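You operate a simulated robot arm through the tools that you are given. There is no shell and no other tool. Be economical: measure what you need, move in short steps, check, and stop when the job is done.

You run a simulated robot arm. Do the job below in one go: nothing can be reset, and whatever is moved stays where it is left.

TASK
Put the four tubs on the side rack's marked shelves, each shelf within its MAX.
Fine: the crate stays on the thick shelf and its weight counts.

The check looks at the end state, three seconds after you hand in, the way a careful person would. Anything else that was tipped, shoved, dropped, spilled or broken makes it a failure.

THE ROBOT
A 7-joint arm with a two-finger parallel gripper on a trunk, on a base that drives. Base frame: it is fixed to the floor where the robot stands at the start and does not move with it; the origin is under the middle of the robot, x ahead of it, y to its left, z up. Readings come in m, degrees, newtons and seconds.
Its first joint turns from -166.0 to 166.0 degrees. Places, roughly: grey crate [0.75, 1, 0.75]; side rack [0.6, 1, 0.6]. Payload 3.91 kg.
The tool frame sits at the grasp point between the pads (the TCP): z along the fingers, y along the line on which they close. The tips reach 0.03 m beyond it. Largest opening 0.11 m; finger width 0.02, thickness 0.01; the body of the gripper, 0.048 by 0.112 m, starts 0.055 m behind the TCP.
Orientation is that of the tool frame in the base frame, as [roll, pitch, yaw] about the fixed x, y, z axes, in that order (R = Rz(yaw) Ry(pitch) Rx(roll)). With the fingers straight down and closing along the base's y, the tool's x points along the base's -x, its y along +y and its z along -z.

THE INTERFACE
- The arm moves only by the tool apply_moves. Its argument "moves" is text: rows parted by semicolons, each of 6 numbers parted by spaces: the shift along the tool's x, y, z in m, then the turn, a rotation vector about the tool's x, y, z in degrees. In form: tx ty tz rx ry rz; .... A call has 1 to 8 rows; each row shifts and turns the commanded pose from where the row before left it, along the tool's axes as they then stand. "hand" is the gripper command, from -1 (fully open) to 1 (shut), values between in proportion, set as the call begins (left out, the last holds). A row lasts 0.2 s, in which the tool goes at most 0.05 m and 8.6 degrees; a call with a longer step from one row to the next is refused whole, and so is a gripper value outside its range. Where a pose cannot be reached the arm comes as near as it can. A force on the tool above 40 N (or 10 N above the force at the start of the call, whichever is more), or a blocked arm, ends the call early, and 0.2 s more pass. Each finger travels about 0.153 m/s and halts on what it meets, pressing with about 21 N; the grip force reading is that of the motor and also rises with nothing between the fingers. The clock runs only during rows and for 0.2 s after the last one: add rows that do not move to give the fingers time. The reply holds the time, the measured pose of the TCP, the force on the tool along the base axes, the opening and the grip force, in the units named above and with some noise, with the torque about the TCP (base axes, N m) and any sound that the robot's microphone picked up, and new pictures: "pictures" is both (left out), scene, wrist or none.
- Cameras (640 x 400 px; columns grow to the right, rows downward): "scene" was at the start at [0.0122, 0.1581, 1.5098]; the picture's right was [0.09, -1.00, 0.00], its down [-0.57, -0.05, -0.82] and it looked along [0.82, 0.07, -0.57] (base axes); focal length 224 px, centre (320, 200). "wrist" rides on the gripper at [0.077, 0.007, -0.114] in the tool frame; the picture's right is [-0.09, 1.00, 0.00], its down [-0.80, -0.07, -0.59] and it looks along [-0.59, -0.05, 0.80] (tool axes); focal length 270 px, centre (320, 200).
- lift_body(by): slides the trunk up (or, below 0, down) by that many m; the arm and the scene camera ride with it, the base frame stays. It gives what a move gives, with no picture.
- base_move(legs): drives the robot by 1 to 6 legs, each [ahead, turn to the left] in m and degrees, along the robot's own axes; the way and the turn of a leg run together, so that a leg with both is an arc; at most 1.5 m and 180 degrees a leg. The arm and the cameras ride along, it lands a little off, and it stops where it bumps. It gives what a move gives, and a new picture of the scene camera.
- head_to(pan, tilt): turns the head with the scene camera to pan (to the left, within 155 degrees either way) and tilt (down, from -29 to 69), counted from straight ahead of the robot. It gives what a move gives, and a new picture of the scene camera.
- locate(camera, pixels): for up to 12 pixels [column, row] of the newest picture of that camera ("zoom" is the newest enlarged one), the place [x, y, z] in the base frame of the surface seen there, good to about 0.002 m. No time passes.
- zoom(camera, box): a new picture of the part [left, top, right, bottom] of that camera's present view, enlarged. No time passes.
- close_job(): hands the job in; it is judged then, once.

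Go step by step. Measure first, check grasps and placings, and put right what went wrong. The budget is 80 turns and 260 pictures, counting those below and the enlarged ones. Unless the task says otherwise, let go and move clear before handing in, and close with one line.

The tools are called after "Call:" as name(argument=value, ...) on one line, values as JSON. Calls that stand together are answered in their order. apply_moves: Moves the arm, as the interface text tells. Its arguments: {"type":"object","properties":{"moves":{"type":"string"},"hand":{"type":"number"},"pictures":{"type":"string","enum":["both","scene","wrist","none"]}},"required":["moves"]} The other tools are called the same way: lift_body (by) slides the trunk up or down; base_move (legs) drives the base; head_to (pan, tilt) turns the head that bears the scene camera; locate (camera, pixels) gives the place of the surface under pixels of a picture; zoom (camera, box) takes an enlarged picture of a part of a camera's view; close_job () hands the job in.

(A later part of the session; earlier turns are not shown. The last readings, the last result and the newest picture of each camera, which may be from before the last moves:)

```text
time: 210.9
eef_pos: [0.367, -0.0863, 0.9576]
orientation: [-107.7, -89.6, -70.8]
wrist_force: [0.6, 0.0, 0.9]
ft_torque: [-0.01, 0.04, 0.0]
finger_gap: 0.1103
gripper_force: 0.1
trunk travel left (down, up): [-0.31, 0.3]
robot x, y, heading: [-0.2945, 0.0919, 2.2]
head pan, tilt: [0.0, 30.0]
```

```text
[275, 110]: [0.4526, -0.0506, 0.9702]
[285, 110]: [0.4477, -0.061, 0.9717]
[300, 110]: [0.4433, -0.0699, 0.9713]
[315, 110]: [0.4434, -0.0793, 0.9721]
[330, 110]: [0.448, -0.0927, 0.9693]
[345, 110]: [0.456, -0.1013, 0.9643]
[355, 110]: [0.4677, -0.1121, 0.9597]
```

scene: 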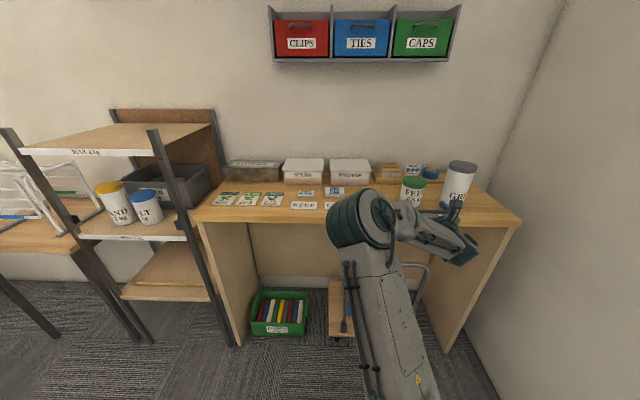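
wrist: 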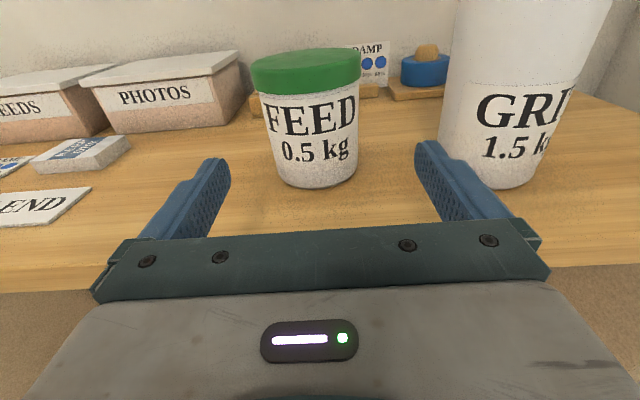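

FEED: centre (0.486, −0.0745), r ≈ 0.041. I'll shift 6 mm left, advance, grip and lift 1.5 cm.

Call:
apply_moves(moves="0 -0.0065 0 0 0 0;0 0 0 0 0 0", pictures="none")

Call:
base_move(legs=[[0.119, 0]])

Call:
apply_moves(moves="0 0 0 0 0 0;0 0 0 0 0 0;0 0 0 0 0 0;0.005 0 0 0 0 0;0.005 0 0 0 0 0;0.005 0 0 0 0 0;0 0 0 0 0 0;0 0 0 0 0 0", hand=1, pictures="wrist")

Call:
base_move(legs=[[-0.04, 0], [0.04, 0], [-0.04, 0], [0.04, 0]])

Call:
apply_moves(moves="0 0 0 0 0 0;0 0 0 0 0 0", pictures="wrist")

```text
time: 211.5
eef_pos: [0.3672, -0.0795, 0.9578]
orientation: [-107.0, -89.6, -71.7]
wrist_force: [0.1, 0.8, -0.3]
ft_torque: [-0.04, -0.02, 0.02]
finger_gap: 0.1101
gripper_force: 0.1
trunk travel left (down, up): [-0.31, 0.3]
robot x, y, heading: [-0.2941, 0.0961, 2.1]
head pan, tilt: [0.0, 30.0]
```

```text
time: 212.7
eef_pos: [0.4856, -0.0752, 0.9562]
orientation: [-107.4, -89.7, -71.3]
wrist_force: [0.6, 0.4, 0.0]
ft_torque: [-0.01, -0.02, 0.0]
finger_gap: 0.1099
gripper_force: 0.1
trunk travel left (down, up): [-0.31, 0.3]
robot x, y, heading: [-0.1781, 0.0998, 2.1]
head pan, tilt: [0.0, 30.0]
```

scene: 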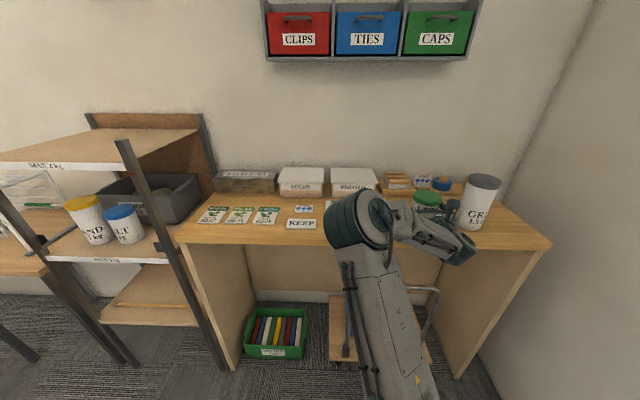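

```text
time: 214.5
eef_pos: [0.4858, -0.075, 0.9698]
orientation: [-111.4, -89.6, -67.4]
wrist_force: [-0.1, -1.4, -4.5]
ft_torque: [0.02, -0.03, -0.04]
finger_gap: 0.0813
gripper_force: 21.0
trunk travel left (down, up): [-0.31, 0.3]
robot x, y, heading: [-0.1757, 0.0993, 2.5]
head pan, tilt: [0.0, 30.0]
```

wrist: 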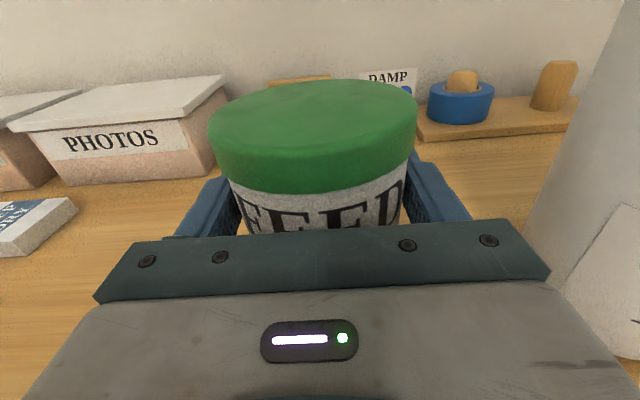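

```text
time: 216.8
eef_pos: [0.4879, -0.0733, 0.9708]
orientation: [-112.3, -89.5, -66.3]
wrist_force: [-0.3, 0.8, -5.6]
ft_torque: [-0.02, 0.03, 0.04]
finger_gap: 0.0812
gripper_force: 20.8
trunk travel left (down, up): [-0.31, 0.3]
robot x, y, heading: [-0.1738, 0.0991, 2.3]
head pan, tilt: [0.0, 30.0]
```

scene: 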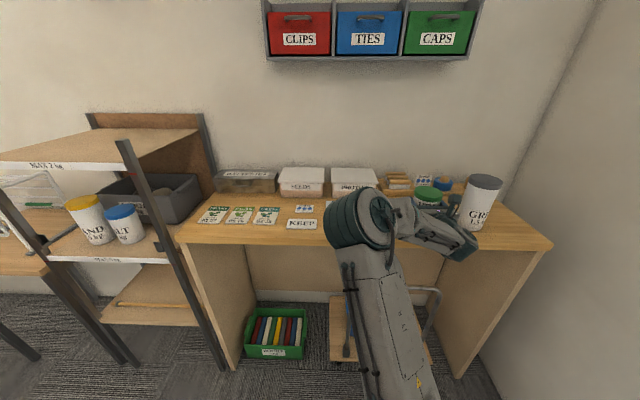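

```text
time: 217.4
eef_pos: [0.4885, -0.0738, 0.9711]
orientation: [-115.5, -89.5, -62.9]
wrist_force: [-0.8, -0.4, -4.6]
ft_torque: [-0.02, -0.02, 0.0]
finger_gap: 0.0811
gripper_force: 21.6
trunk travel left (down, up): [-0.31, 0.3]
robot x, y, heading: [-0.1742, 0.0972, 2.3]
head pan, tilt: [0.0, 30.0]
```

wrist: 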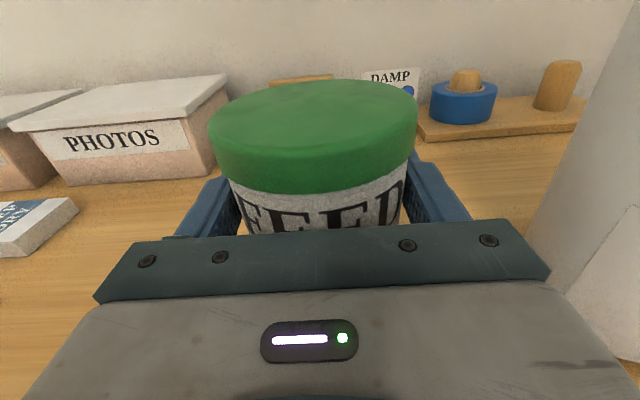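

FEED is solid (gap 0.081, steady image). I'll carry it to the rack.

Call:
apply_moves(moves="0.01 0 0 0 0 0;0.01 0 0 0 0 0;0.01 0 0 0 0 0;0 0 0 0 0 0", pictures="none")

Call:
base_move(legs=[[-0.37, 0], [0, 87.7], [0.99, 0]])

Call:
base_move(legs=[[0, -90]])

```text
time: 218.4
eef_pos: [0.4879, -0.0742, 1.0024]
orientation: [-110.6, -89.5, -68.0]
wrist_force: [0.4, -1.2, -4.7]
ft_torque: [-0.02, -0.04, 0.0]
finger_gap: 0.0811
gripper_force: 21.0
trunk travel left (down, up): [-0.31, 0.3]
robot x, y, heading: [-0.1738, 0.0994, 2.4]
head pan, tilt: [0.0, 30.0]
```

```text
time: 229.3
eef_pos: [-0.4488, 1.7243, 1.0025]
orientation: [-113.0, -89.6, 26.2]
wrist_force: [-0.3, -0.2, -4.6]
ft_torque: [0.0, 0.03, 0.04]
finger_gap: 0.0813
gripper_force: 20.5
trunk travel left (down, up): [-0.31, 0.3]
robot x, y, heading: [-0.6066, 1.0594, 94.1]
head pan, tilt: [0.0, 30.0]
```

scene: 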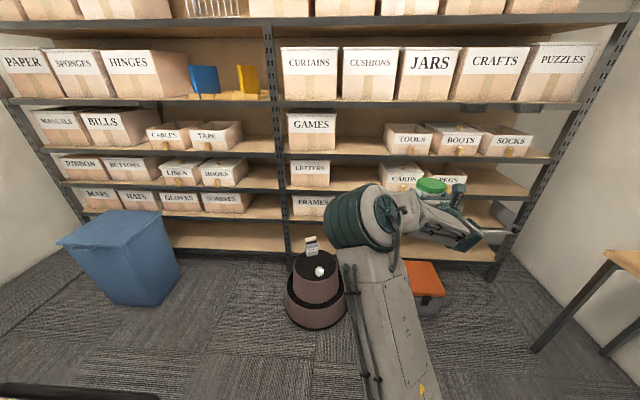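

```text
time: 233.5
eef_pos: [0.0661, 0.9067, 1.0017]
orientation: [-113.1, -89.5, -63.3]
wrist_force: [-0.3, 0.5, -4.5]
ft_torque: [0.02, -0.01, -0.05]
finger_gap: 0.0812
gripper_force: 20.8
trunk travel left (down, up): [-0.31, 0.3]
robot x, y, heading: [-0.6036, 1.0577, 4.7]
head pan, tilt: [0.0, 30.0]
```

scene: 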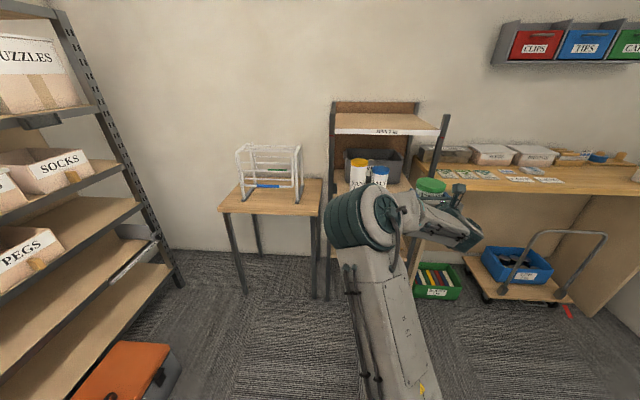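

Heading 4.7°; I'll straighten, shift left 2 cm, and lower to entry height.

Call:
base_move(legs=[[0, -4.6]])

Call:
apply_moves(moves="-0.015 -0.01 0 0 0 0;-0.015 -0.01 0 0 0 0;-0.015 0 0 0 0 0;-0.015 0 0 0 0 0;0 0 0 0 0 0", pictures="none")

Call:
lift_body(by=-0.067)

Call:
base_move(legs=[[0.2, 0]])

Call:
apply_moves(moves="0 0 0 0 0 0", pictures="wrist")

```text
time: 234.4
eef_pos: [0.0533, 0.8555, 1.0017]
orientation: [-113.1, -89.5, -67.6]
wrist_force: [0.6, -1.1, -4.7]
ft_torque: [0.01, 0.06, 0.01]
finger_gap: 0.0817
gripper_force: 20.8
trunk travel left (down, up): [-0.31, 0.3]
robot x, y, heading: [-0.6006, 1.055, 0.1]
head pan, tilt: [0.0, 30.0]
```

scene: 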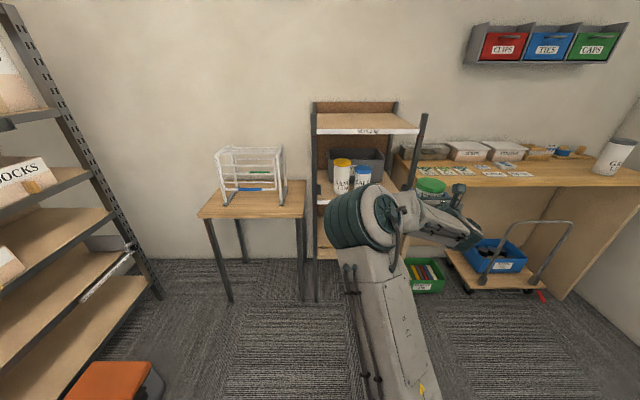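

```text
time: 235.6
eef_pos: [0.0508, 0.8756, 0.9427]
orientation: [-114.7, -89.5, -66.2]
wrist_force: [0.7, 0.1, -4.9]
ft_torque: [-0.04, 0.0, 0.0]
finger_gap: 0.0817
gripper_force: 20.5
trunk travel left (down, up): [-0.31, 0.3]
robot x, y, heading: [-0.6018, 1.0545, 0.0]
head pan, tilt: [0.0, 30.0]
```

```text
time: 236.6
eef_pos: [0.0506, 0.875, 0.8764]
orientation: [-113.6, -89.5, -67.2]
wrist_force: [0.9, -0.6, -4.9]
ft_torque: [0.01, -0.01, 0.01]
finger_gap: 0.0813
gripper_force: 21.2
trunk travel left (down, up): [-0.243, 0.367]
robot x, y, heading: [-0.6064, 1.0599, 0.0]
head pan, tilt: [0.0, 30.0]
```

```text
time: 238.2
eef_pos: [0.2518, 0.8744, 0.8755]
orientation: [-114.4, -89.5, -66.7]
wrist_force: [-0.4, 0.5, -4.4]
ft_torque: [0.03, -0.05, 0.0]
finger_gap: 0.0814
gripper_force: 20.5
trunk travel left (down, up): [-0.243, 0.367]
robot x, y, heading: [-0.4024, 1.0594, -0.1]
head pan, tilt: [0.0, 30.0]
```

scene: 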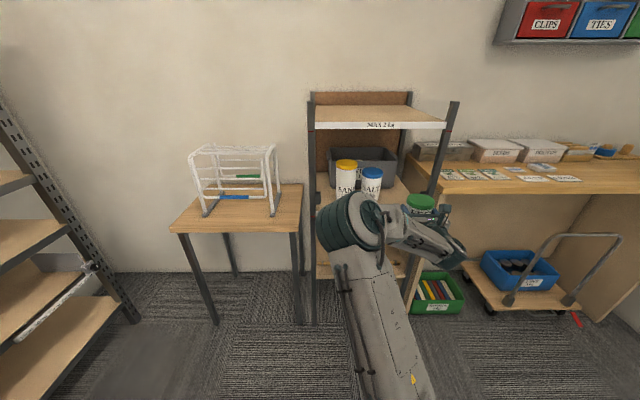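

```text
time: 238.6
eef_pos: [0.2514, 0.8749, 0.8748]
orientation: [-121.3, -89.5, -59.8]
wrist_force: [0.4, -0.4, -4.8]
ft_torque: [0.0, -0.01, 0.0]
finger_gap: 0.0813
gripper_force: 20.9
trunk travel left (down, up): [-0.243, 0.367]
robot x, y, heading: [-0.3987, 1.0572, -0.2]
head pan, tilt: [0.0, 30.0]
```

wrist: 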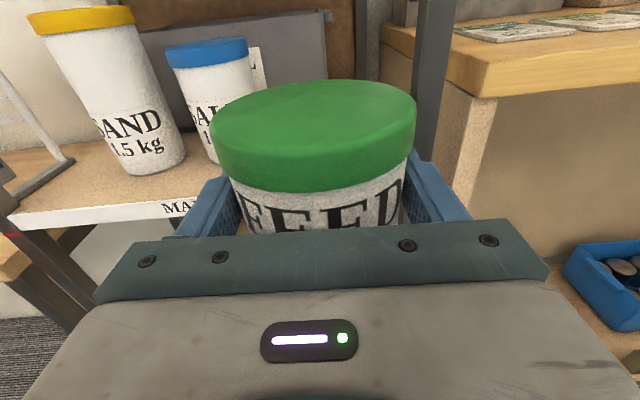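

I'll measure SALT's edge and the right post before inserting.

Call:
locate(camera="wrist", pixels=[[247, 80], [240, 85], [225, 90], [418, 120], [425, 60], [440, 60], [447, 40], [423, 150]])

Call:
apply_moves(moves="0 -0.006 0 0 0 0;0 0 0 0 0 0", pictures="none")

Call:
zoom(camera="scene", box=[320, 140, 480, 270])

```text
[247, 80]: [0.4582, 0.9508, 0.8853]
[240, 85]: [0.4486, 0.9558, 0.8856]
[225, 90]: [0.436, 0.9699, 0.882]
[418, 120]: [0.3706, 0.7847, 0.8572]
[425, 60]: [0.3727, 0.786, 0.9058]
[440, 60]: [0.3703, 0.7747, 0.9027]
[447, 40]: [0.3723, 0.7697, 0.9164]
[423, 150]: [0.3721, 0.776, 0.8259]
```

```text
time: 239.2
eef_pos: [0.2505, 0.879, 0.875]
orientation: [-116.8, -89.5, -64.3]
wrist_force: [0.0, -0.3, -5.4]
ft_torque: [-0.01, 0.01, 0.01]
finger_gap: 0.0813
gripper_force: 20.8
trunk travel left (down, up): [-0.243, 0.367]
robot x, y, heading: [-0.4029, 1.0545, -0.2]
head pan, tilt: [0.0, 30.0]
```

```text
3.08 times, centred on (400, 205) of scene
```

zoom: 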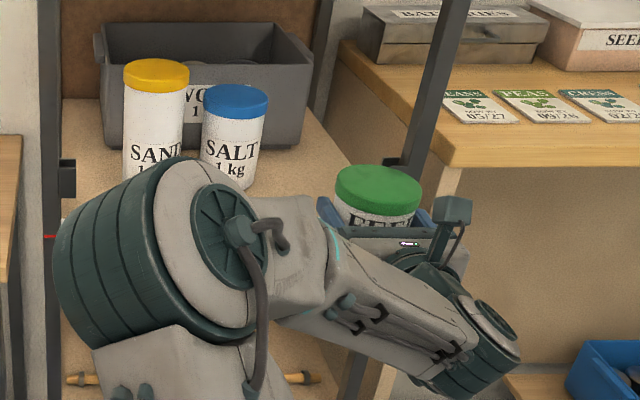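

Gaps work: SALT edge 0.949, FEED left edge 0.92, gripper body right edge 0.823 against the hook at 0.812. I'll go in slowly.

Call:
base_move(legs=[[0.12, 0]])

Call:
apply_moves(moves="0 0 0 0 0 0", pictures="wrist")

Call:
locate(camera="wrist", pixels=[[480, 185], [500, 160], [515, 150], [215, 130], [200, 120], [555, 250], [520, 120]])

```text
time: 240.5
eef_pos: [0.3693, 0.8786, 0.8754]
orientation: [-115.7, -89.5, -65.2]
wrist_force: [-1.0, 0.4, -5.2]
ft_torque: [0.04, 0.01, 0.0]
finger_gap: 0.0811
gripper_force: 21.2
trunk travel left (down, up): [-0.243, 0.367]
robot x, y, heading: [-0.2853, 1.0614, -0.0]
head pan, tilt: [0.0, 30.0]
```

scene: 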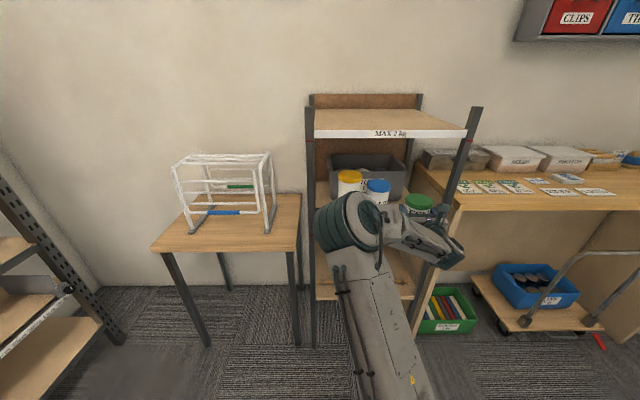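

```text
time: 240.9
eef_pos: [0.3697, 0.8783, 0.8751]
orientation: [-122.8, -89.3, -58.2]
wrist_force: [-0.2, 1.0, -4.7]
ft_torque: [0.02, 0.01, 0.01]
finger_gap: 0.0816
gripper_force: 21.2
trunk travel left (down, up): [-0.243, 0.367]
robot x, y, heading: [-0.2843, 1.0535, -0.1]
head pan, tilt: [0.0, 30.0]
```

wrist: 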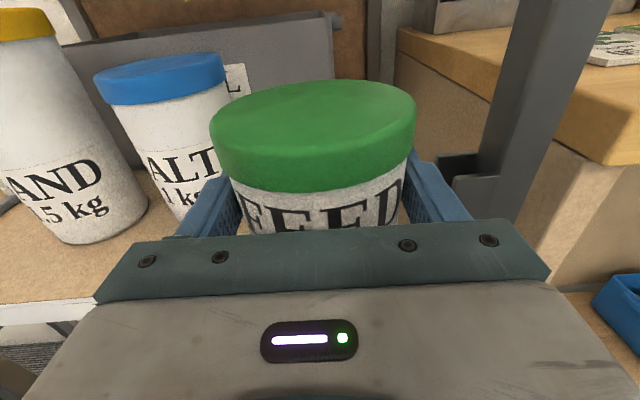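

```text
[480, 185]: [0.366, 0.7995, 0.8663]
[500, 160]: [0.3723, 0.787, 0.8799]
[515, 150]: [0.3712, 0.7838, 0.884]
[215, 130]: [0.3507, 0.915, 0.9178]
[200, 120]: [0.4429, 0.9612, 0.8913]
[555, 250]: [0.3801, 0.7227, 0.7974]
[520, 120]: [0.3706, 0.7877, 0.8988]
```

Margin to the hook is about 8 mm, so I'll shift 4 mm left, then go in the last 10 cm.

Call:
apply_moves(moves="0 -0.004 0 0 0 0;0 0 0 0 0 0", pictures="none")

Call:
base_move(legs=[[0.098, 0]])

Call:
lift_body(by=-0.014)

Call:
lift_body(by=-0.005)

Call:
apply_moves(moves="0 0 0 0 0 0", pictures="wrist")

```text
time: 241.5
eef_pos: [0.3702, 0.8814, 0.8755]
orientation: [-117.4, -89.5, -63.9]
wrist_force: [0.2, 0.7, -4.3]
ft_torque: [0.02, 0.0, -0.01]
finger_gap: 0.0812
gripper_force: 21.0
trunk travel left (down, up): [-0.243, 0.367]
robot x, y, heading: [-0.2859, 1.0565, 0.1]
head pan, tilt: [0.0, 30.0]
```

```text
time: 242.6
eef_pos: [0.4669, 0.8817, 0.8751]
orientation: [-117.5, -89.5, -63.7]
wrist_force: [-0.7, 0.2, -4.6]
ft_torque: [0.0, 0.02, 0.01]
finger_gap: 0.0812
gripper_force: 20.8
trunk travel left (down, up): [-0.243, 0.367]
robot x, y, heading: [-0.1809, 1.0593, -0.1]
head pan, tilt: [0.0, 30.0]
```

scene: 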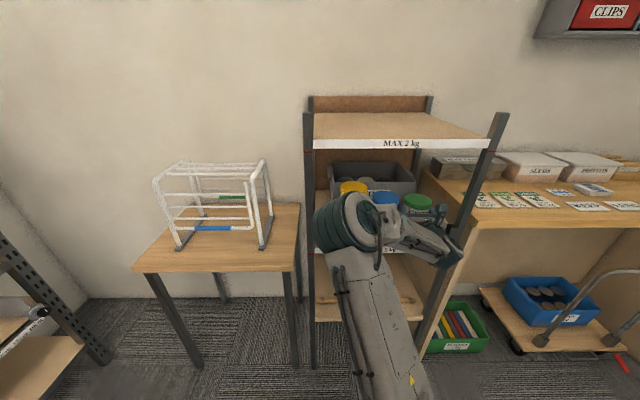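

```text
time: 243.2
eef_pos: [0.4669, 0.8812, 0.8613]
orientation: [-120.1, -89.6, -60.9]
wrist_force: [0.3, -0.3, -4.6]
ft_torque: [-0.01, 0.02, 0.01]
finger_gap: 0.0814
gripper_force: 20.9
trunk travel left (down, up): [-0.229, 0.381]
robot x, y, heading: [-0.1835, 1.0532, -0.1]
head pan, tilt: [0.0, 30.0]
```

```text
time: 243.8
eef_pos: [0.467, 0.8819, 0.8561]
orientation: [-118.2, -89.4, -62.8]
wrist_force: [-0.3, -0.5, -4.9]
ft_torque: [0.0, 0.02, 0.03]
finger_gap: 0.0809
gripper_force: 21.4
trunk travel left (down, up): [-0.224, 0.386]
robot x, y, heading: [-0.1861, 1.0583, -0.2]
head pan, tilt: [0.0, 30.0]
```

```text
time: 244.2
eef_pos: [0.4672, 0.8813, 0.8563]
orientation: [-118.8, -89.6, -62.2]
wrist_force: [0.2, -0.8, -4.4]
ft_torque: [0.02, -0.01, -0.02]
finger_gap: 0.0812
gripper_force: 21.3
trunk travel left (down, up): [-0.224, 0.386]
robot x, y, heading: [-0.186, 1.0565, -0.3]
head pan, tilt: [0.0, 30.0]
```

wrist: 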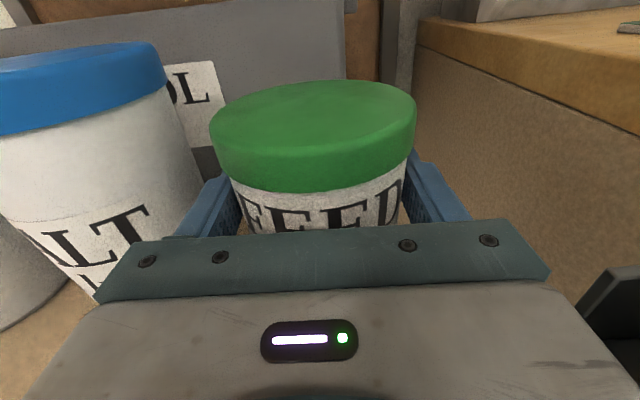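

Not yet touching (−4.5 N); I'll lower 2 mm at a time until the load comes off.

Call:
lift_body(by=-0.002)

Call:
lift_body(by=-0.002)

```text
time: 244.7
eef_pos: [0.4654, 0.8811, 0.8546]
orientation: [-118.6, -89.5, -62.5]
wrist_force: [0.5, -0.5, -4.5]
ft_torque: [0.03, 0.01, 0.03]
finger_gap: 0.0812
gripper_force: 21.4
trunk travel left (down, up): [-0.222, 0.388]
robot x, y, heading: [-0.1879, 1.0546, -0.2]
head pan, tilt: [0.0, 30.0]
```

```text
time: 245.2
eef_pos: [0.4665, 0.8813, 0.8535]
orientation: [-108.8, -89.5, -72.2]
wrist_force: [0.9, 0.2, -2.1]
ft_torque: [-0.2, -0.02, 0.03]
finger_gap: 0.0812
gripper_force: 21.0
trunk travel left (down, up): [-0.22, 0.39]
robot x, y, heading: [-0.1875, 1.0574, -0.0]
head pan, tilt: [0.0, 30.0]
```

Contact. I'll go 1.5 mm more, open to ~0.092 m, and back out straight.

Call:
lift_body(by=-0.0015)

Call:
apply_moves(moves="0 0 0 0 0 0;0 0 0 0 0 0;0 0 0 0 0 0", hand=-0.67, pictures="wrist")

Call:
base_move(legs=[[-0.36, 0]])

Call:
apply_moves(moves="0 0 0 0 0 0", hand=-1, pictures="wrist")

```text
time: 245.7
eef_pos: [0.4674, 0.8817, 0.8525]
orientation: [-100.1, -89.6, -80.8]
wrist_force: [3.5, -2.4, 6.1]
ft_torque: [-0.48, -0.11, 0.13]
finger_gap: 0.0812
gripper_force: 20.7
trunk travel left (down, up): [-0.219, 0.391]
robot x, y, heading: [-0.1853, 1.0601, -0.2]
head pan, tilt: [0.0, 30.0]
```

```text
time: 246.5
eef_pos: [0.4668, 0.8824, 0.8525]
orientation: [-116.1, -89.5, -64.9]
wrist_force: [0.5, -0.6, 1.0]
ft_torque: [-0.04, 0.0, 0.0]
finger_gap: 0.0919
gripper_force: 0.0
trunk travel left (down, up): [-0.219, 0.391]
robot x, y, heading: [-0.1875, 1.0579, 0.0]
head pan, tilt: [0.0, 30.0]
```

wrist: 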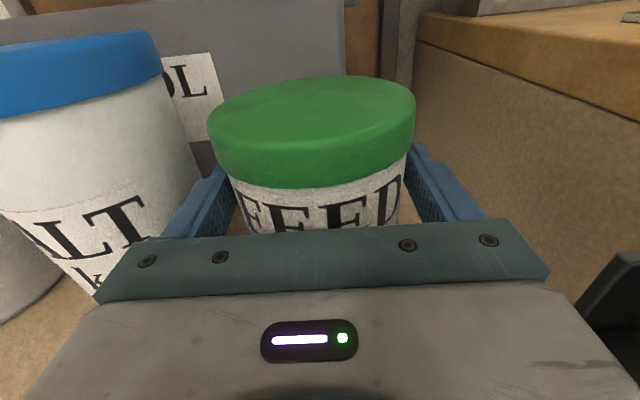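

```text
time: 248.8
eef_pos: [0.1017, 0.8818, 0.8523]
orientation: [-116.5, -89.5, -64.5]
wrist_force: [-0.6, 0.5, 1.1]
ft_torque: [-0.02, -0.02, 0.02]
finger_gap: 0.092
gripper_force: 0.0
trunk travel left (down, up): [-0.219, 0.391]
robot x, y, heading: [-0.5521, 1.0606, 0.0]
head pan, tilt: [0.0, 30.0]
```

scene: 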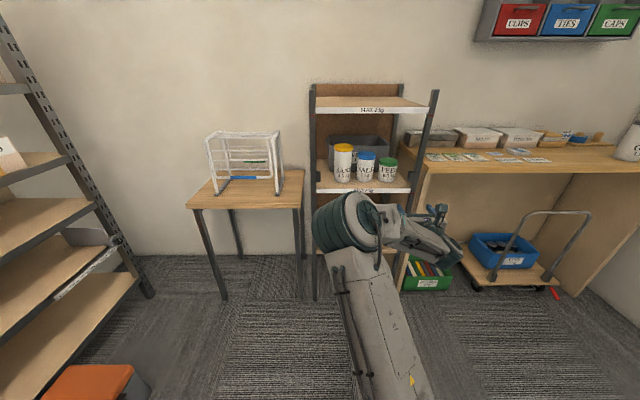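

```text
time: 249.2
eef_pos: [0.1017, 0.8816, 0.8517]
orientation: [-115.3, -89.5, -65.8]
wrist_force: [0.6, -0.5, -0.8]
ft_torque: [-0.01, 0.02, 0.01]
finger_gap: 0.1099
gripper_force: 0.0
trunk travel left (down, up): [-0.219, 0.391]
robot x, y, heading: [-0.5481, 1.0538, 0.1]
head pan, tilt: [0.0, 30.0]
```

wrist: 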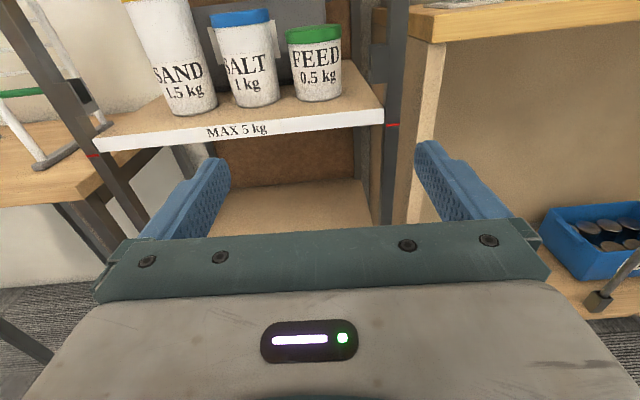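

All three stand neatly on the middle shelf. Now I'll re-pose for GRIT: raise the trunk, retract the arm and turn the tool downward for a vertical grip.

Call:
lift_body(by=0.3)

Call:
apply_moves(moves="0 -0.03 -0.03 0 0 0;0 -0.03 -0.03 0 0 0;0 -0.03 -0.03 0 0 0;0 -0.03 -0.02 0 0 0;0 0 0 0 0 0", pictures="none")

Call:
apply_moves(moves="0 0 0 0 -8.2 0;0 0 0 0 -8.2 0;0 0 0 0 -8.2 0;0 0 0 0 -8.2 0;0 0 0 0 -8.2 0;0 0 0 0 -8.2 0;0 0 0 0 0 0", pictures="scene")

```text
time: 252.2
eef_pos: [0.1029, 0.8826, 1.1511]
orientation: [-116.3, -89.5, -64.8]
wrist_force: [0.0, 0.5, 0.2]
ft_torque: [0.03, 0.03, 0.0]
finger_gap: 0.1099
gripper_force: 0.0
trunk travel left (down, up): [-0.519, 0.091]
robot x, y, heading: [-0.5519, 1.0567, 0.0]
head pan, tilt: [0.0, 30.0]
```

```text
time: 253.4
eef_pos: [-0.0034, 1.0037, 1.1498]
orientation: [-114.8, -89.5, -66.2]
wrist_force: [0.3, 1.2, -0.4]
ft_torque: [0.03, -0.04, -0.01]
finger_gap: 0.1098
gripper_force: 0.1
trunk travel left (down, up): [-0.519, 0.091]
robot x, y, heading: [-0.5517, 1.0561, -0.3]
head pan, tilt: [0.0, 30.0]
```

```text
time: 255.0
eef_pos: [-0.0072, 1.0045, 1.1538]
orientation: [-179.4, -40.6, -1.5]
wrist_force: [-0.5, -0.7, 0.6]
ft_torque: [-0.02, 0.02, -0.06]
finger_gap: 0.11
gripper_force: 0.1
trunk travel left (down, up): [-0.519, 0.091]
robot x, y, heading: [-0.5542, 1.0557, -0.3]
head pan, tilt: [0.0, 30.0]
```

scene: 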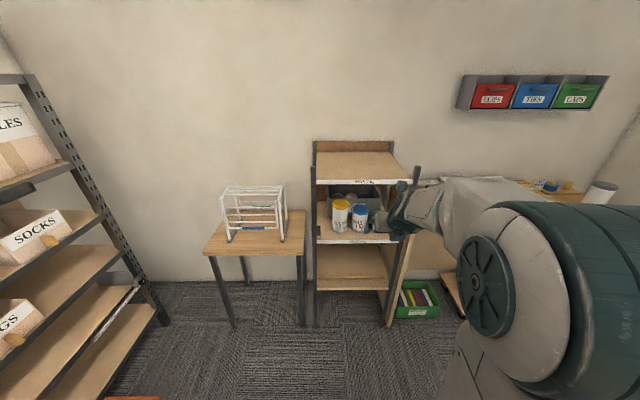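

The arm follows well. I'll finish the turn to tool-down.

Call:
apply_moves(moves="0 0 0 0 -8.2 0;0 0 0 0 -8.2 0;0 0 0 0 -8.2 0;0 0 0 0 -8.2 0;0 0 0 0 -7.8 0;0 0 0 0 0 0", pictures="none")

Call:
apply_moves(moves="-0.03 0 0 0 0 0;-0.03 0 0 0 0 0;-0.03 0 0 0 0 0;0 0 0 0 0 0", pictures="both")

```text
time: 256.4
eef_pos: [-0.005, 1.0075, 1.1538]
orientation: [-179.8, 0.0, -1.1]
wrist_force: [0.0, 1.1, 0.5]
ft_torque: [-0.08, 0.0, -0.02]
finger_gap: 0.1098
gripper_force: 0.0
trunk travel left (down, up): [-0.519, 0.091]
robot x, y, heading: [-0.555, 1.0578, -0.2]
head pan, tilt: [0.0, 30.0]
```

```text
time: 257.4
eef_pos: [-0.0949, 1.0085, 1.1545]
orientation: [-179.5, 0.0, -1.1]
wrist_force: [0.5, -0.1, 0.4]
ft_torque: [-0.01, -0.02, -0.02]
finger_gap: 0.1099
gripper_force: 0.1
trunk travel left (down, up): [-0.519, 0.091]
robot x, y, heading: [-0.5492, 1.0572, 0.0]
head pan, tilt: [0.0, 30.0]
```

scene: 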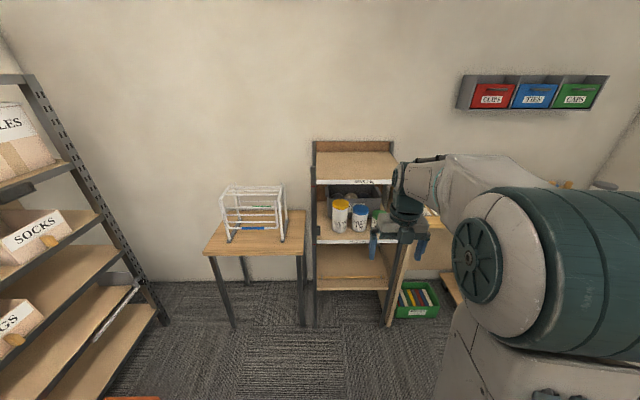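
wrist: 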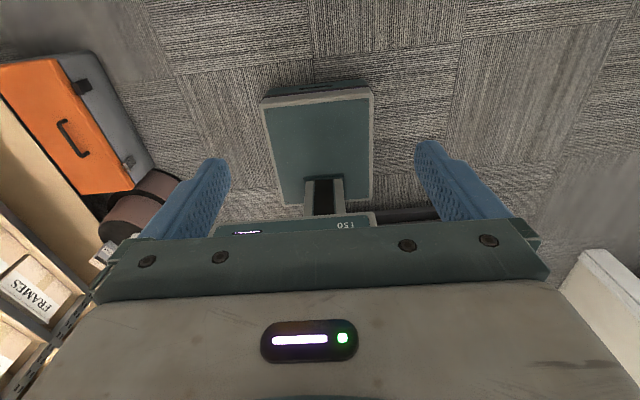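

Tool is straight down. I'll return to the table (same reversing route) and check the trolley's position for base clearance.

Call:
base_move(legs=[[0, 90], [-1.22, 0], [0, -90]])

Call:
head_to(pan=0, tilt=40)

```text
time: 271.2
eef_pos: [-0.0934, -0.2018, 1.1525]
orientation: [-179.5, 0.0, -0.6]
wrist_force: [-0.5, 0.8, 0.1]
ft_torque: [-0.02, -0.02, -0.01]
finger_gap: 0.11
gripper_force: 0.1
trunk travel left (down, up): [-0.519, 0.091]
robot x, y, heading: [-0.5475, -0.1554, 0.4]
head pan, tilt: [0.0, 30.0]
```

scene: 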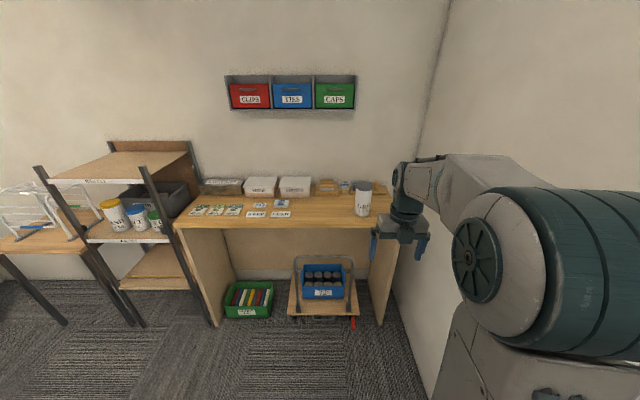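

```text
time: 271.9
eef_pos: [-0.0935, -0.2016, 1.1534]
orientation: [-179.4, 0.0, -0.6]
wrist_force: [-0.5, 0.2, 0.6]
ft_torque: [0.03, 0.02, -0.01]
finger_gap: 0.11
gripper_force: 0.0
trunk travel left (down, up): [-0.519, 0.091]
robot x, y, heading: [-0.5512, -0.1576, 0.0]
head pan, tilt: [0.0, 40.0]
```

scene: 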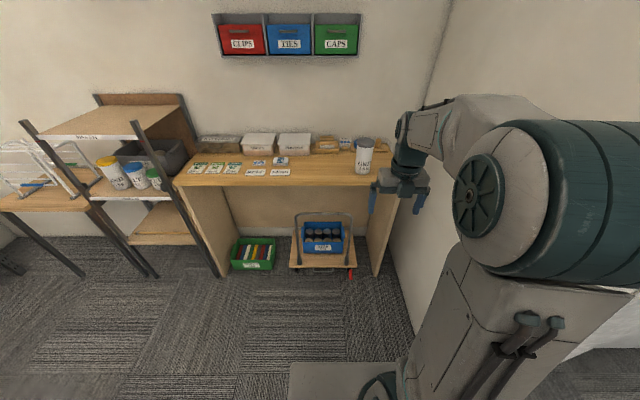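

The elbow now sticks out to the right, towards the wall (y = −0.597). I'll measure its extent and the trolley.

Call:
locate(camera="scene", pixels=[[635, 130], [635, 200], [635, 280], [560, 125], [510, 90], [560, 250], [300, 262], [350, 225], [355, 265], [330, 265], [363, 145], [300, 375]])

Call:
head_to(pan=-60, tilt=35)

Call:
locate(camera="scene", pixels=[[100, 200], [200, 200], [300, 200], [400, 200], [500, 200], [300, 100], [400, 100], [300, 300], [400, 300], [500, 300]])

```text
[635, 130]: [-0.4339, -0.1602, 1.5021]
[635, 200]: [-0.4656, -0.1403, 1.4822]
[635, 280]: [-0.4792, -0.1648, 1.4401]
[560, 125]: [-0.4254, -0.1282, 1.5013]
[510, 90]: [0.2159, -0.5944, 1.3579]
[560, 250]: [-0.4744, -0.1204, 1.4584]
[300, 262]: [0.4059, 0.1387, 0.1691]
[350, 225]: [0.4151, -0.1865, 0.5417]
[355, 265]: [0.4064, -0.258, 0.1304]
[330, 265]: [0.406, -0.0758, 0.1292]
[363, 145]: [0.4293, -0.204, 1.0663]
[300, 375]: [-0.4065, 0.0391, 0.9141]
```

```text
time: 273.2
eef_pos: [-0.0929, -0.202, 1.1524]
orientation: [-179.5, 0.0, -0.6]
wrist_force: [0.1, -0.8, 0.1]
ft_torque: [-0.01, -0.02, -0.03]
finger_gap: 0.1102
gripper_force: 0.1
trunk travel left (down, up): [-0.519, 0.091]
robot x, y, heading: [-0.5487, -0.1583, 0.2]
head pan, tilt: [-60.0, 35.0]
```

scene: 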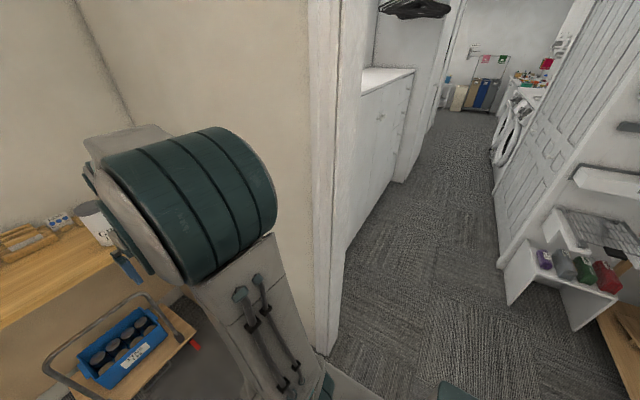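

```text
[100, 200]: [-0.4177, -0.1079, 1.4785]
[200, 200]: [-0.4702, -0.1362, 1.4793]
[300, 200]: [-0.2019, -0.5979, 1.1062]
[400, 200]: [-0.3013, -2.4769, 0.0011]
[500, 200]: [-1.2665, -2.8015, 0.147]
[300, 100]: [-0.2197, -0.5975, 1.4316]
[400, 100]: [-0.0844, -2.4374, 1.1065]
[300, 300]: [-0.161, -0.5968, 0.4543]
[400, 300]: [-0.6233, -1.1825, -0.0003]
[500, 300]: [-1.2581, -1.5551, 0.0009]
```

The elbow clears the wall and the trolley front is at x 0.41. I'll drive ahead 0.5 m; finger tips pass 5 cm above the lid.

Call:
base_move(legs=[[0.5, 0]])

Call:
head_to(pan=-20, tilt=40)

Call:
apply_moves(moves="0 0 0 0 0 0", pictures="wrist")

```text
time: 276.2
eef_pos: [0.4088, -0.2012, 1.1528]
orientation: [-179.5, -0.1, -0.8]
wrist_force: [0.8, 0.4, 0.4]
ft_torque: [-0.02, 0.04, -0.03]
finger_gap: 0.1101
gripper_force: 0.1
trunk travel left (down, up): [-0.519, 0.091]
robot x, y, heading: [-0.046, -0.1533, 0.4]
head pan, tilt: [-60.0, 35.0]
```

scene: 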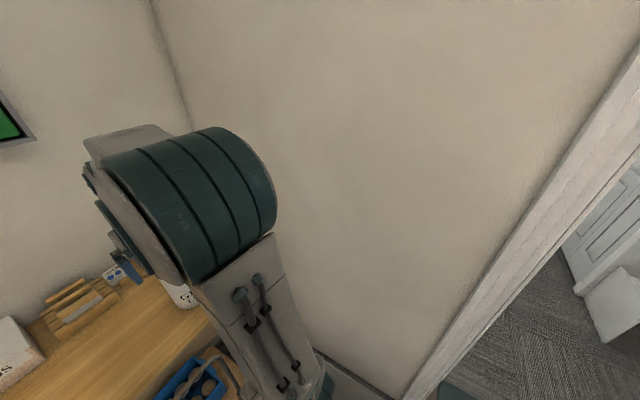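

```text
time: 277.3
eef_pos: [0.4105, -0.2001, 1.1529]
orientation: [-179.5, 0.0, -0.8]
wrist_force: [0.3, 0.3, -0.4]
ft_torque: [-0.02, 0.0, 0.0]
finger_gap: 0.1099
gripper_force: 0.0
trunk travel left (down, up): [-0.519, 0.091]
robot x, y, heading: [-0.0442, -0.1537, 0.0]
head pan, tilt: [-20.0, 40.0]
```

scene: 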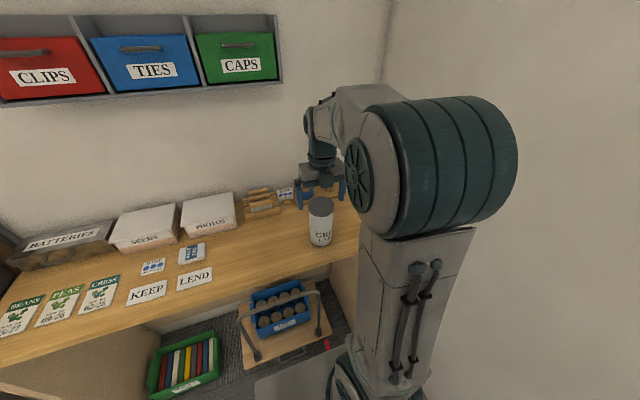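

```text
time: 277.7
eef_pos: [0.4093, -0.2, 1.1525]
orientation: [-179.4, -0.1, -0.8]
wrist_force: [-0.2, 0.8, 0.1]
ft_torque: [0.03, -0.04, -0.04]
finger_gap: 0.1098
gripper_force: 0.0
trunk travel left (down, up): [-0.519, 0.091]
robot x, y, heading: [-0.0484, -0.1533, 0.1]
head pan, tilt: [-20.0, 40.0]
```

wrist: 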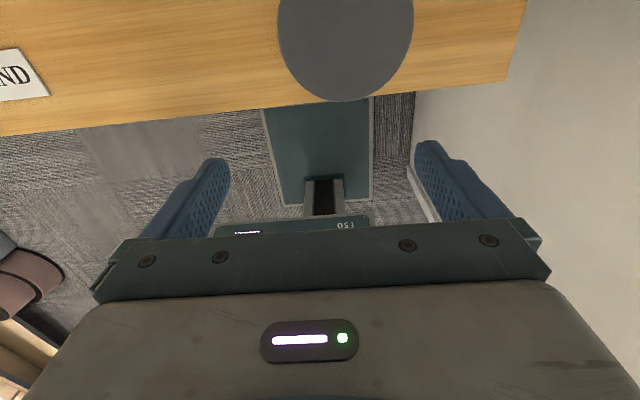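

The wrist view sees GRIT's lid (278–413, up to row 100). I'll locate it precisely.

Call:
locate(camera="wrist", pixels=[[281, 40], [410, 40], [345, 97], [345, 40], [345, 20], [300, 80], [390, 80]])

Call:
locate(camera="scene", pixels=[[321, 206], [310, 205], [331, 205], [321, 213], [320, 225], [320, 240]])

```text
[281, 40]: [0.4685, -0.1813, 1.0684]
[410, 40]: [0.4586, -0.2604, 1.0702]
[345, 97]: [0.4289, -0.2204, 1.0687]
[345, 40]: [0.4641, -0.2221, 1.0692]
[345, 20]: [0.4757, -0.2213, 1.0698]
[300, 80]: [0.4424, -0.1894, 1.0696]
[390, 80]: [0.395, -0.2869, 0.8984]
```

```text
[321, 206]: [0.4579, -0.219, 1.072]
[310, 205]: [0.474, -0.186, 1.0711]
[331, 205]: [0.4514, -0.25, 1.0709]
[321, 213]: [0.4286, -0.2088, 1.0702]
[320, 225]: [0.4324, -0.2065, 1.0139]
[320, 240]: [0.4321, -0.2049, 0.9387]
```

Lid centre is (0.471, −0.221). I'll move above it, and verify before descending.

Call:
apply_moves(moves="0.031 0.0105 0 0 0 0;0.031 0.0105 0 0 0 0;0 0 0 0 0 0;0 0 0 0 0 0", pictures="wrist")

Call:
zoom(camera="scene", box=[260, 130, 380, 260])

```text
time: 278.7
eef_pos: [0.4693, -0.2224, 1.1524]
orientation: [-179.5, 0.0, -0.8]
wrist_force: [-0.2, 0.0, 0.4]
ft_torque: [-0.02, -0.02, 0.03]
finger_gap: 0.1101
gripper_force: 0.1
trunk travel left (down, up): [-0.519, 0.091]
robot x, y, heading: [-0.0458, -0.1545, 0.4]
head pan, tilt: [-20.0, 40.0]
```

wrist: 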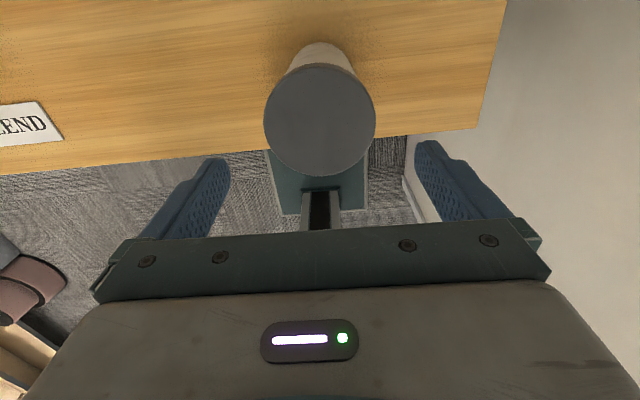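

```text
3.08 times, centred on (320, 195) of scene
```

zoom: 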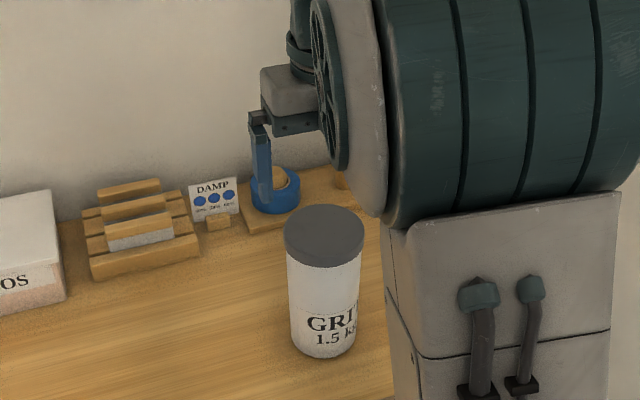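

Well centred (lid 264–376 between the fingers). I'll descend with the trunk in two steps.

Call:
lift_body(by=-0.08)

Call:
apply_moves(moves="0 0 0 0 0 0", pictures="wrist")

Call:
lift_body(by=-0.044)

Call:
apply_moves(moves="0 0 0 0 0 0", pictures="both")

```text
time: 279.9
eef_pos: [0.4689, -0.2227, 1.071]
orientation: [-179.5, 0.0, -0.9]
wrist_force: [-0.6, -0.5, 1.3]
ft_torque: [0.02, -0.05, -0.02]
finger_gap: 0.11
gripper_force: 0.0
trunk travel left (down, up): [-0.439, 0.171]
robot x, y, heading: [-0.0487, -0.1581, 0.4]
head pan, tilt: [-20.0, 40.0]
```

```text
time: 280.2
eef_pos: [0.4696, -0.2224, 1.0716]
orientation: [-179.5, 0.0, -0.8]
wrist_force: [-0.1, 0.3, 0.4]
ft_torque: [0.0, 0.02, 0.03]
finger_gap: 0.1098
gripper_force: 0.1
trunk travel left (down, up): [-0.439, 0.171]
robot x, y, heading: [-0.0461, -0.1574, 0.4]
head pan, tilt: [-20.0, 40.0]
```

wrist: 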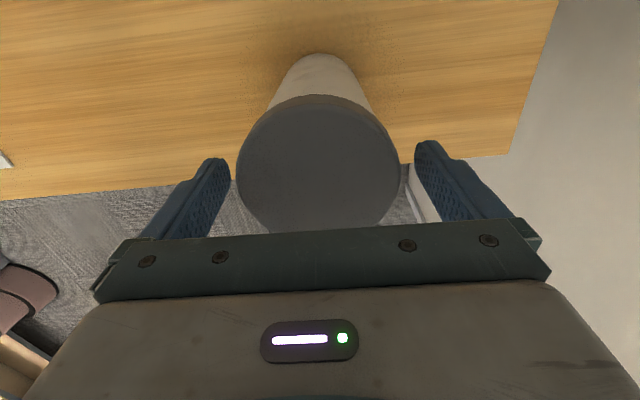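

```text
time: 281.1
eef_pos: [0.4697, -0.2212, 1.0264]
orientation: [-179.5, 0.0, -0.8]
wrist_force: [0.2, 0.4, -0.4]
ft_torque: [0.04, 0.01, 0.01]
finger_gap: 0.1099
gripper_force: 0.0
trunk travel left (down, up): [-0.395, 0.215]
robot x, y, heading: [-0.0464, -0.1565, 0.1]
head pan, tilt: [-20.0, 40.0]
```

```text
time: 281.5
eef_pos: [0.4688, -0.2224, 1.0269]
orientation: [-179.5, 0.0, -0.7]
wrist_force: [0.1, 0.2, -0.2]
ft_torque: [-0.02, 0.0, 0.04]
finger_gap: 0.1102
gripper_force: 0.0
trunk travel left (down, up): [-0.395, 0.215]
robot x, y, heading: [-0.0428, -0.1524, 0.2]
head pan, tilt: [-20.0, 40.0]
```

scene: 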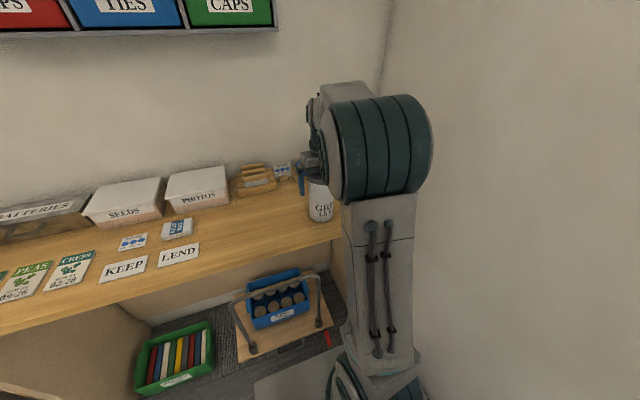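
wrist: 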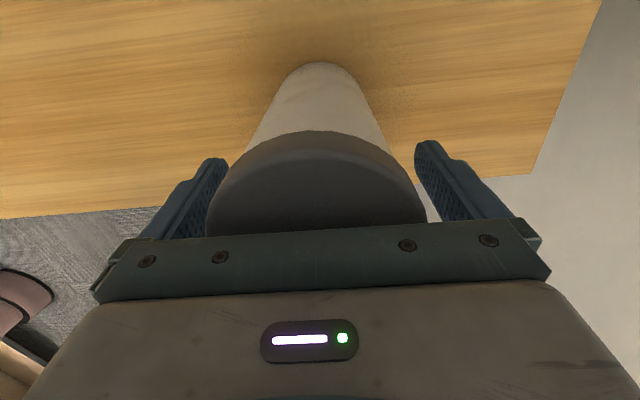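

The fingers straddle the lid with the palm just clear. I'll grip, lift 1.5 cm with the trunk and test the hold.

Call:
apply_moves(moves="0 0 0 0 0 0;0 0 0 0 0 0;0 0 0 0 0 0;0 0 0 0 0 0", hand=1, pictures="none")

Call:
lift_body(by=0.015)

Call:
apply_moves(moves="0 0 0 0 0 0;0 0 0 0 0 0;0 0 0 0 0 0;0 0 0 0 0 0;0 0 0 0 0 0;0 0 0 0 0 0", pictures="wrist")

Call:
base_move(legs=[[-0.04, 0], [0.03, 0], [-0.04, 0], [0.04, 0]])

Call:
apply_moves(moves="0 0 0 0 0 0;0 0 0 0 0 0;0 0 0 0 0 0", pictures="wrist")

```text
time: 282.5
eef_pos: [0.4698, -0.2237, 1.0276]
orientation: [-179.6, 0.0, -0.8]
wrist_force: [-0.1, 2.0, 3.7]
ft_torque: [-0.46, -0.02, 0.05]
finger_gap: 0.0807
gripper_force: 21.3
trunk travel left (down, up): [-0.395, 0.215]
robot x, y, heading: [-0.0462, -0.1558, 0.2]
head pan, tilt: [-20.0, 40.0]
```

```text
time: 283.1
eef_pos: [0.4703, -0.2227, 1.0422]
orientation: [-179.5, 0.2, -0.8]
wrist_force: [1.1, 0.3, -15.8]
ft_torque: [-0.05, -0.01, 0.02]
finger_gap: 0.0802
gripper_force: 20.9
trunk travel left (down, up): [-0.41, 0.2]
robot x, y, heading: [-0.0452, -0.1552, -0.1]
head pan, tilt: [-20.0, 40.0]
```

```text
time: 284.6
eef_pos: [0.4701, -0.2236, 1.042]
orientation: [-179.5, 0.2, -0.8]
wrist_force: [-0.6, 0.1, -15.4]
ft_torque: [-0.03, 0.02, 0.01]
finger_gap: 0.0803
gripper_force: 21.2
trunk travel left (down, up): [-0.41, 0.2]
robot x, y, heading: [-0.0447, -0.154, 0.1]
head pan, tilt: [-20.0, 40.0]
```

wrist: 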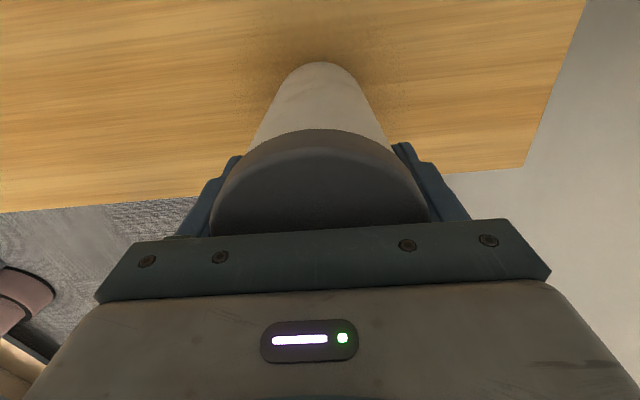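

```text
time: 286.8
eef_pos: [0.4616, -0.2225, 1.0417]
orientation: [-179.4, 0.2, -0.7]
wrist_force: [0.4, 0.5, -15.0]
ft_torque: [-0.01, -0.04, 0.01]
finger_gap: 0.0803
gripper_force: 20.9
trunk travel left (down, up): [-0.41, 0.2]
robot x, y, heading: [-0.0556, -0.1556, 0.4]
head pan, tilt: [-20.0, 40.0]
```

scene: 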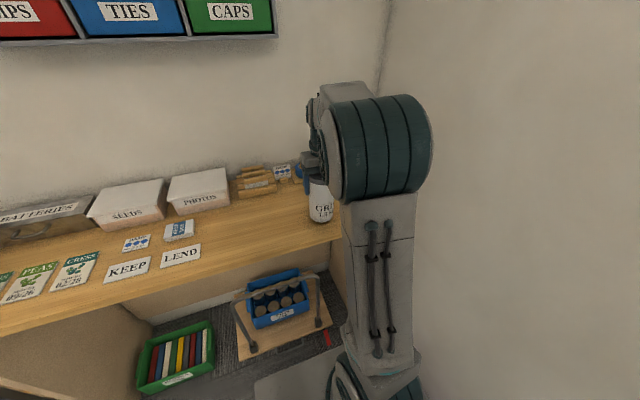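

```text
time: 287.6
eef_pos: [0.4604, -0.2236, 1.0419]
orientation: [-179.5, 0.2, -0.8]
wrist_force: [0.5, -0.3, -15.1]
ft_torque: [0.0, -0.06, -0.04]
finger_gap: 0.0803
gripper_force: 21.3
trunk travel left (down, up): [-0.41, 0.2]
robot x, y, heading: [-0.0549, -0.1524, 0.2]
head pan, tilt: [-20.0, 40.0]
```

wrist: 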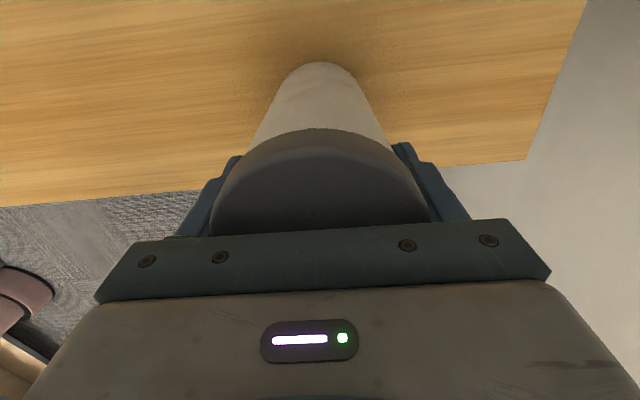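

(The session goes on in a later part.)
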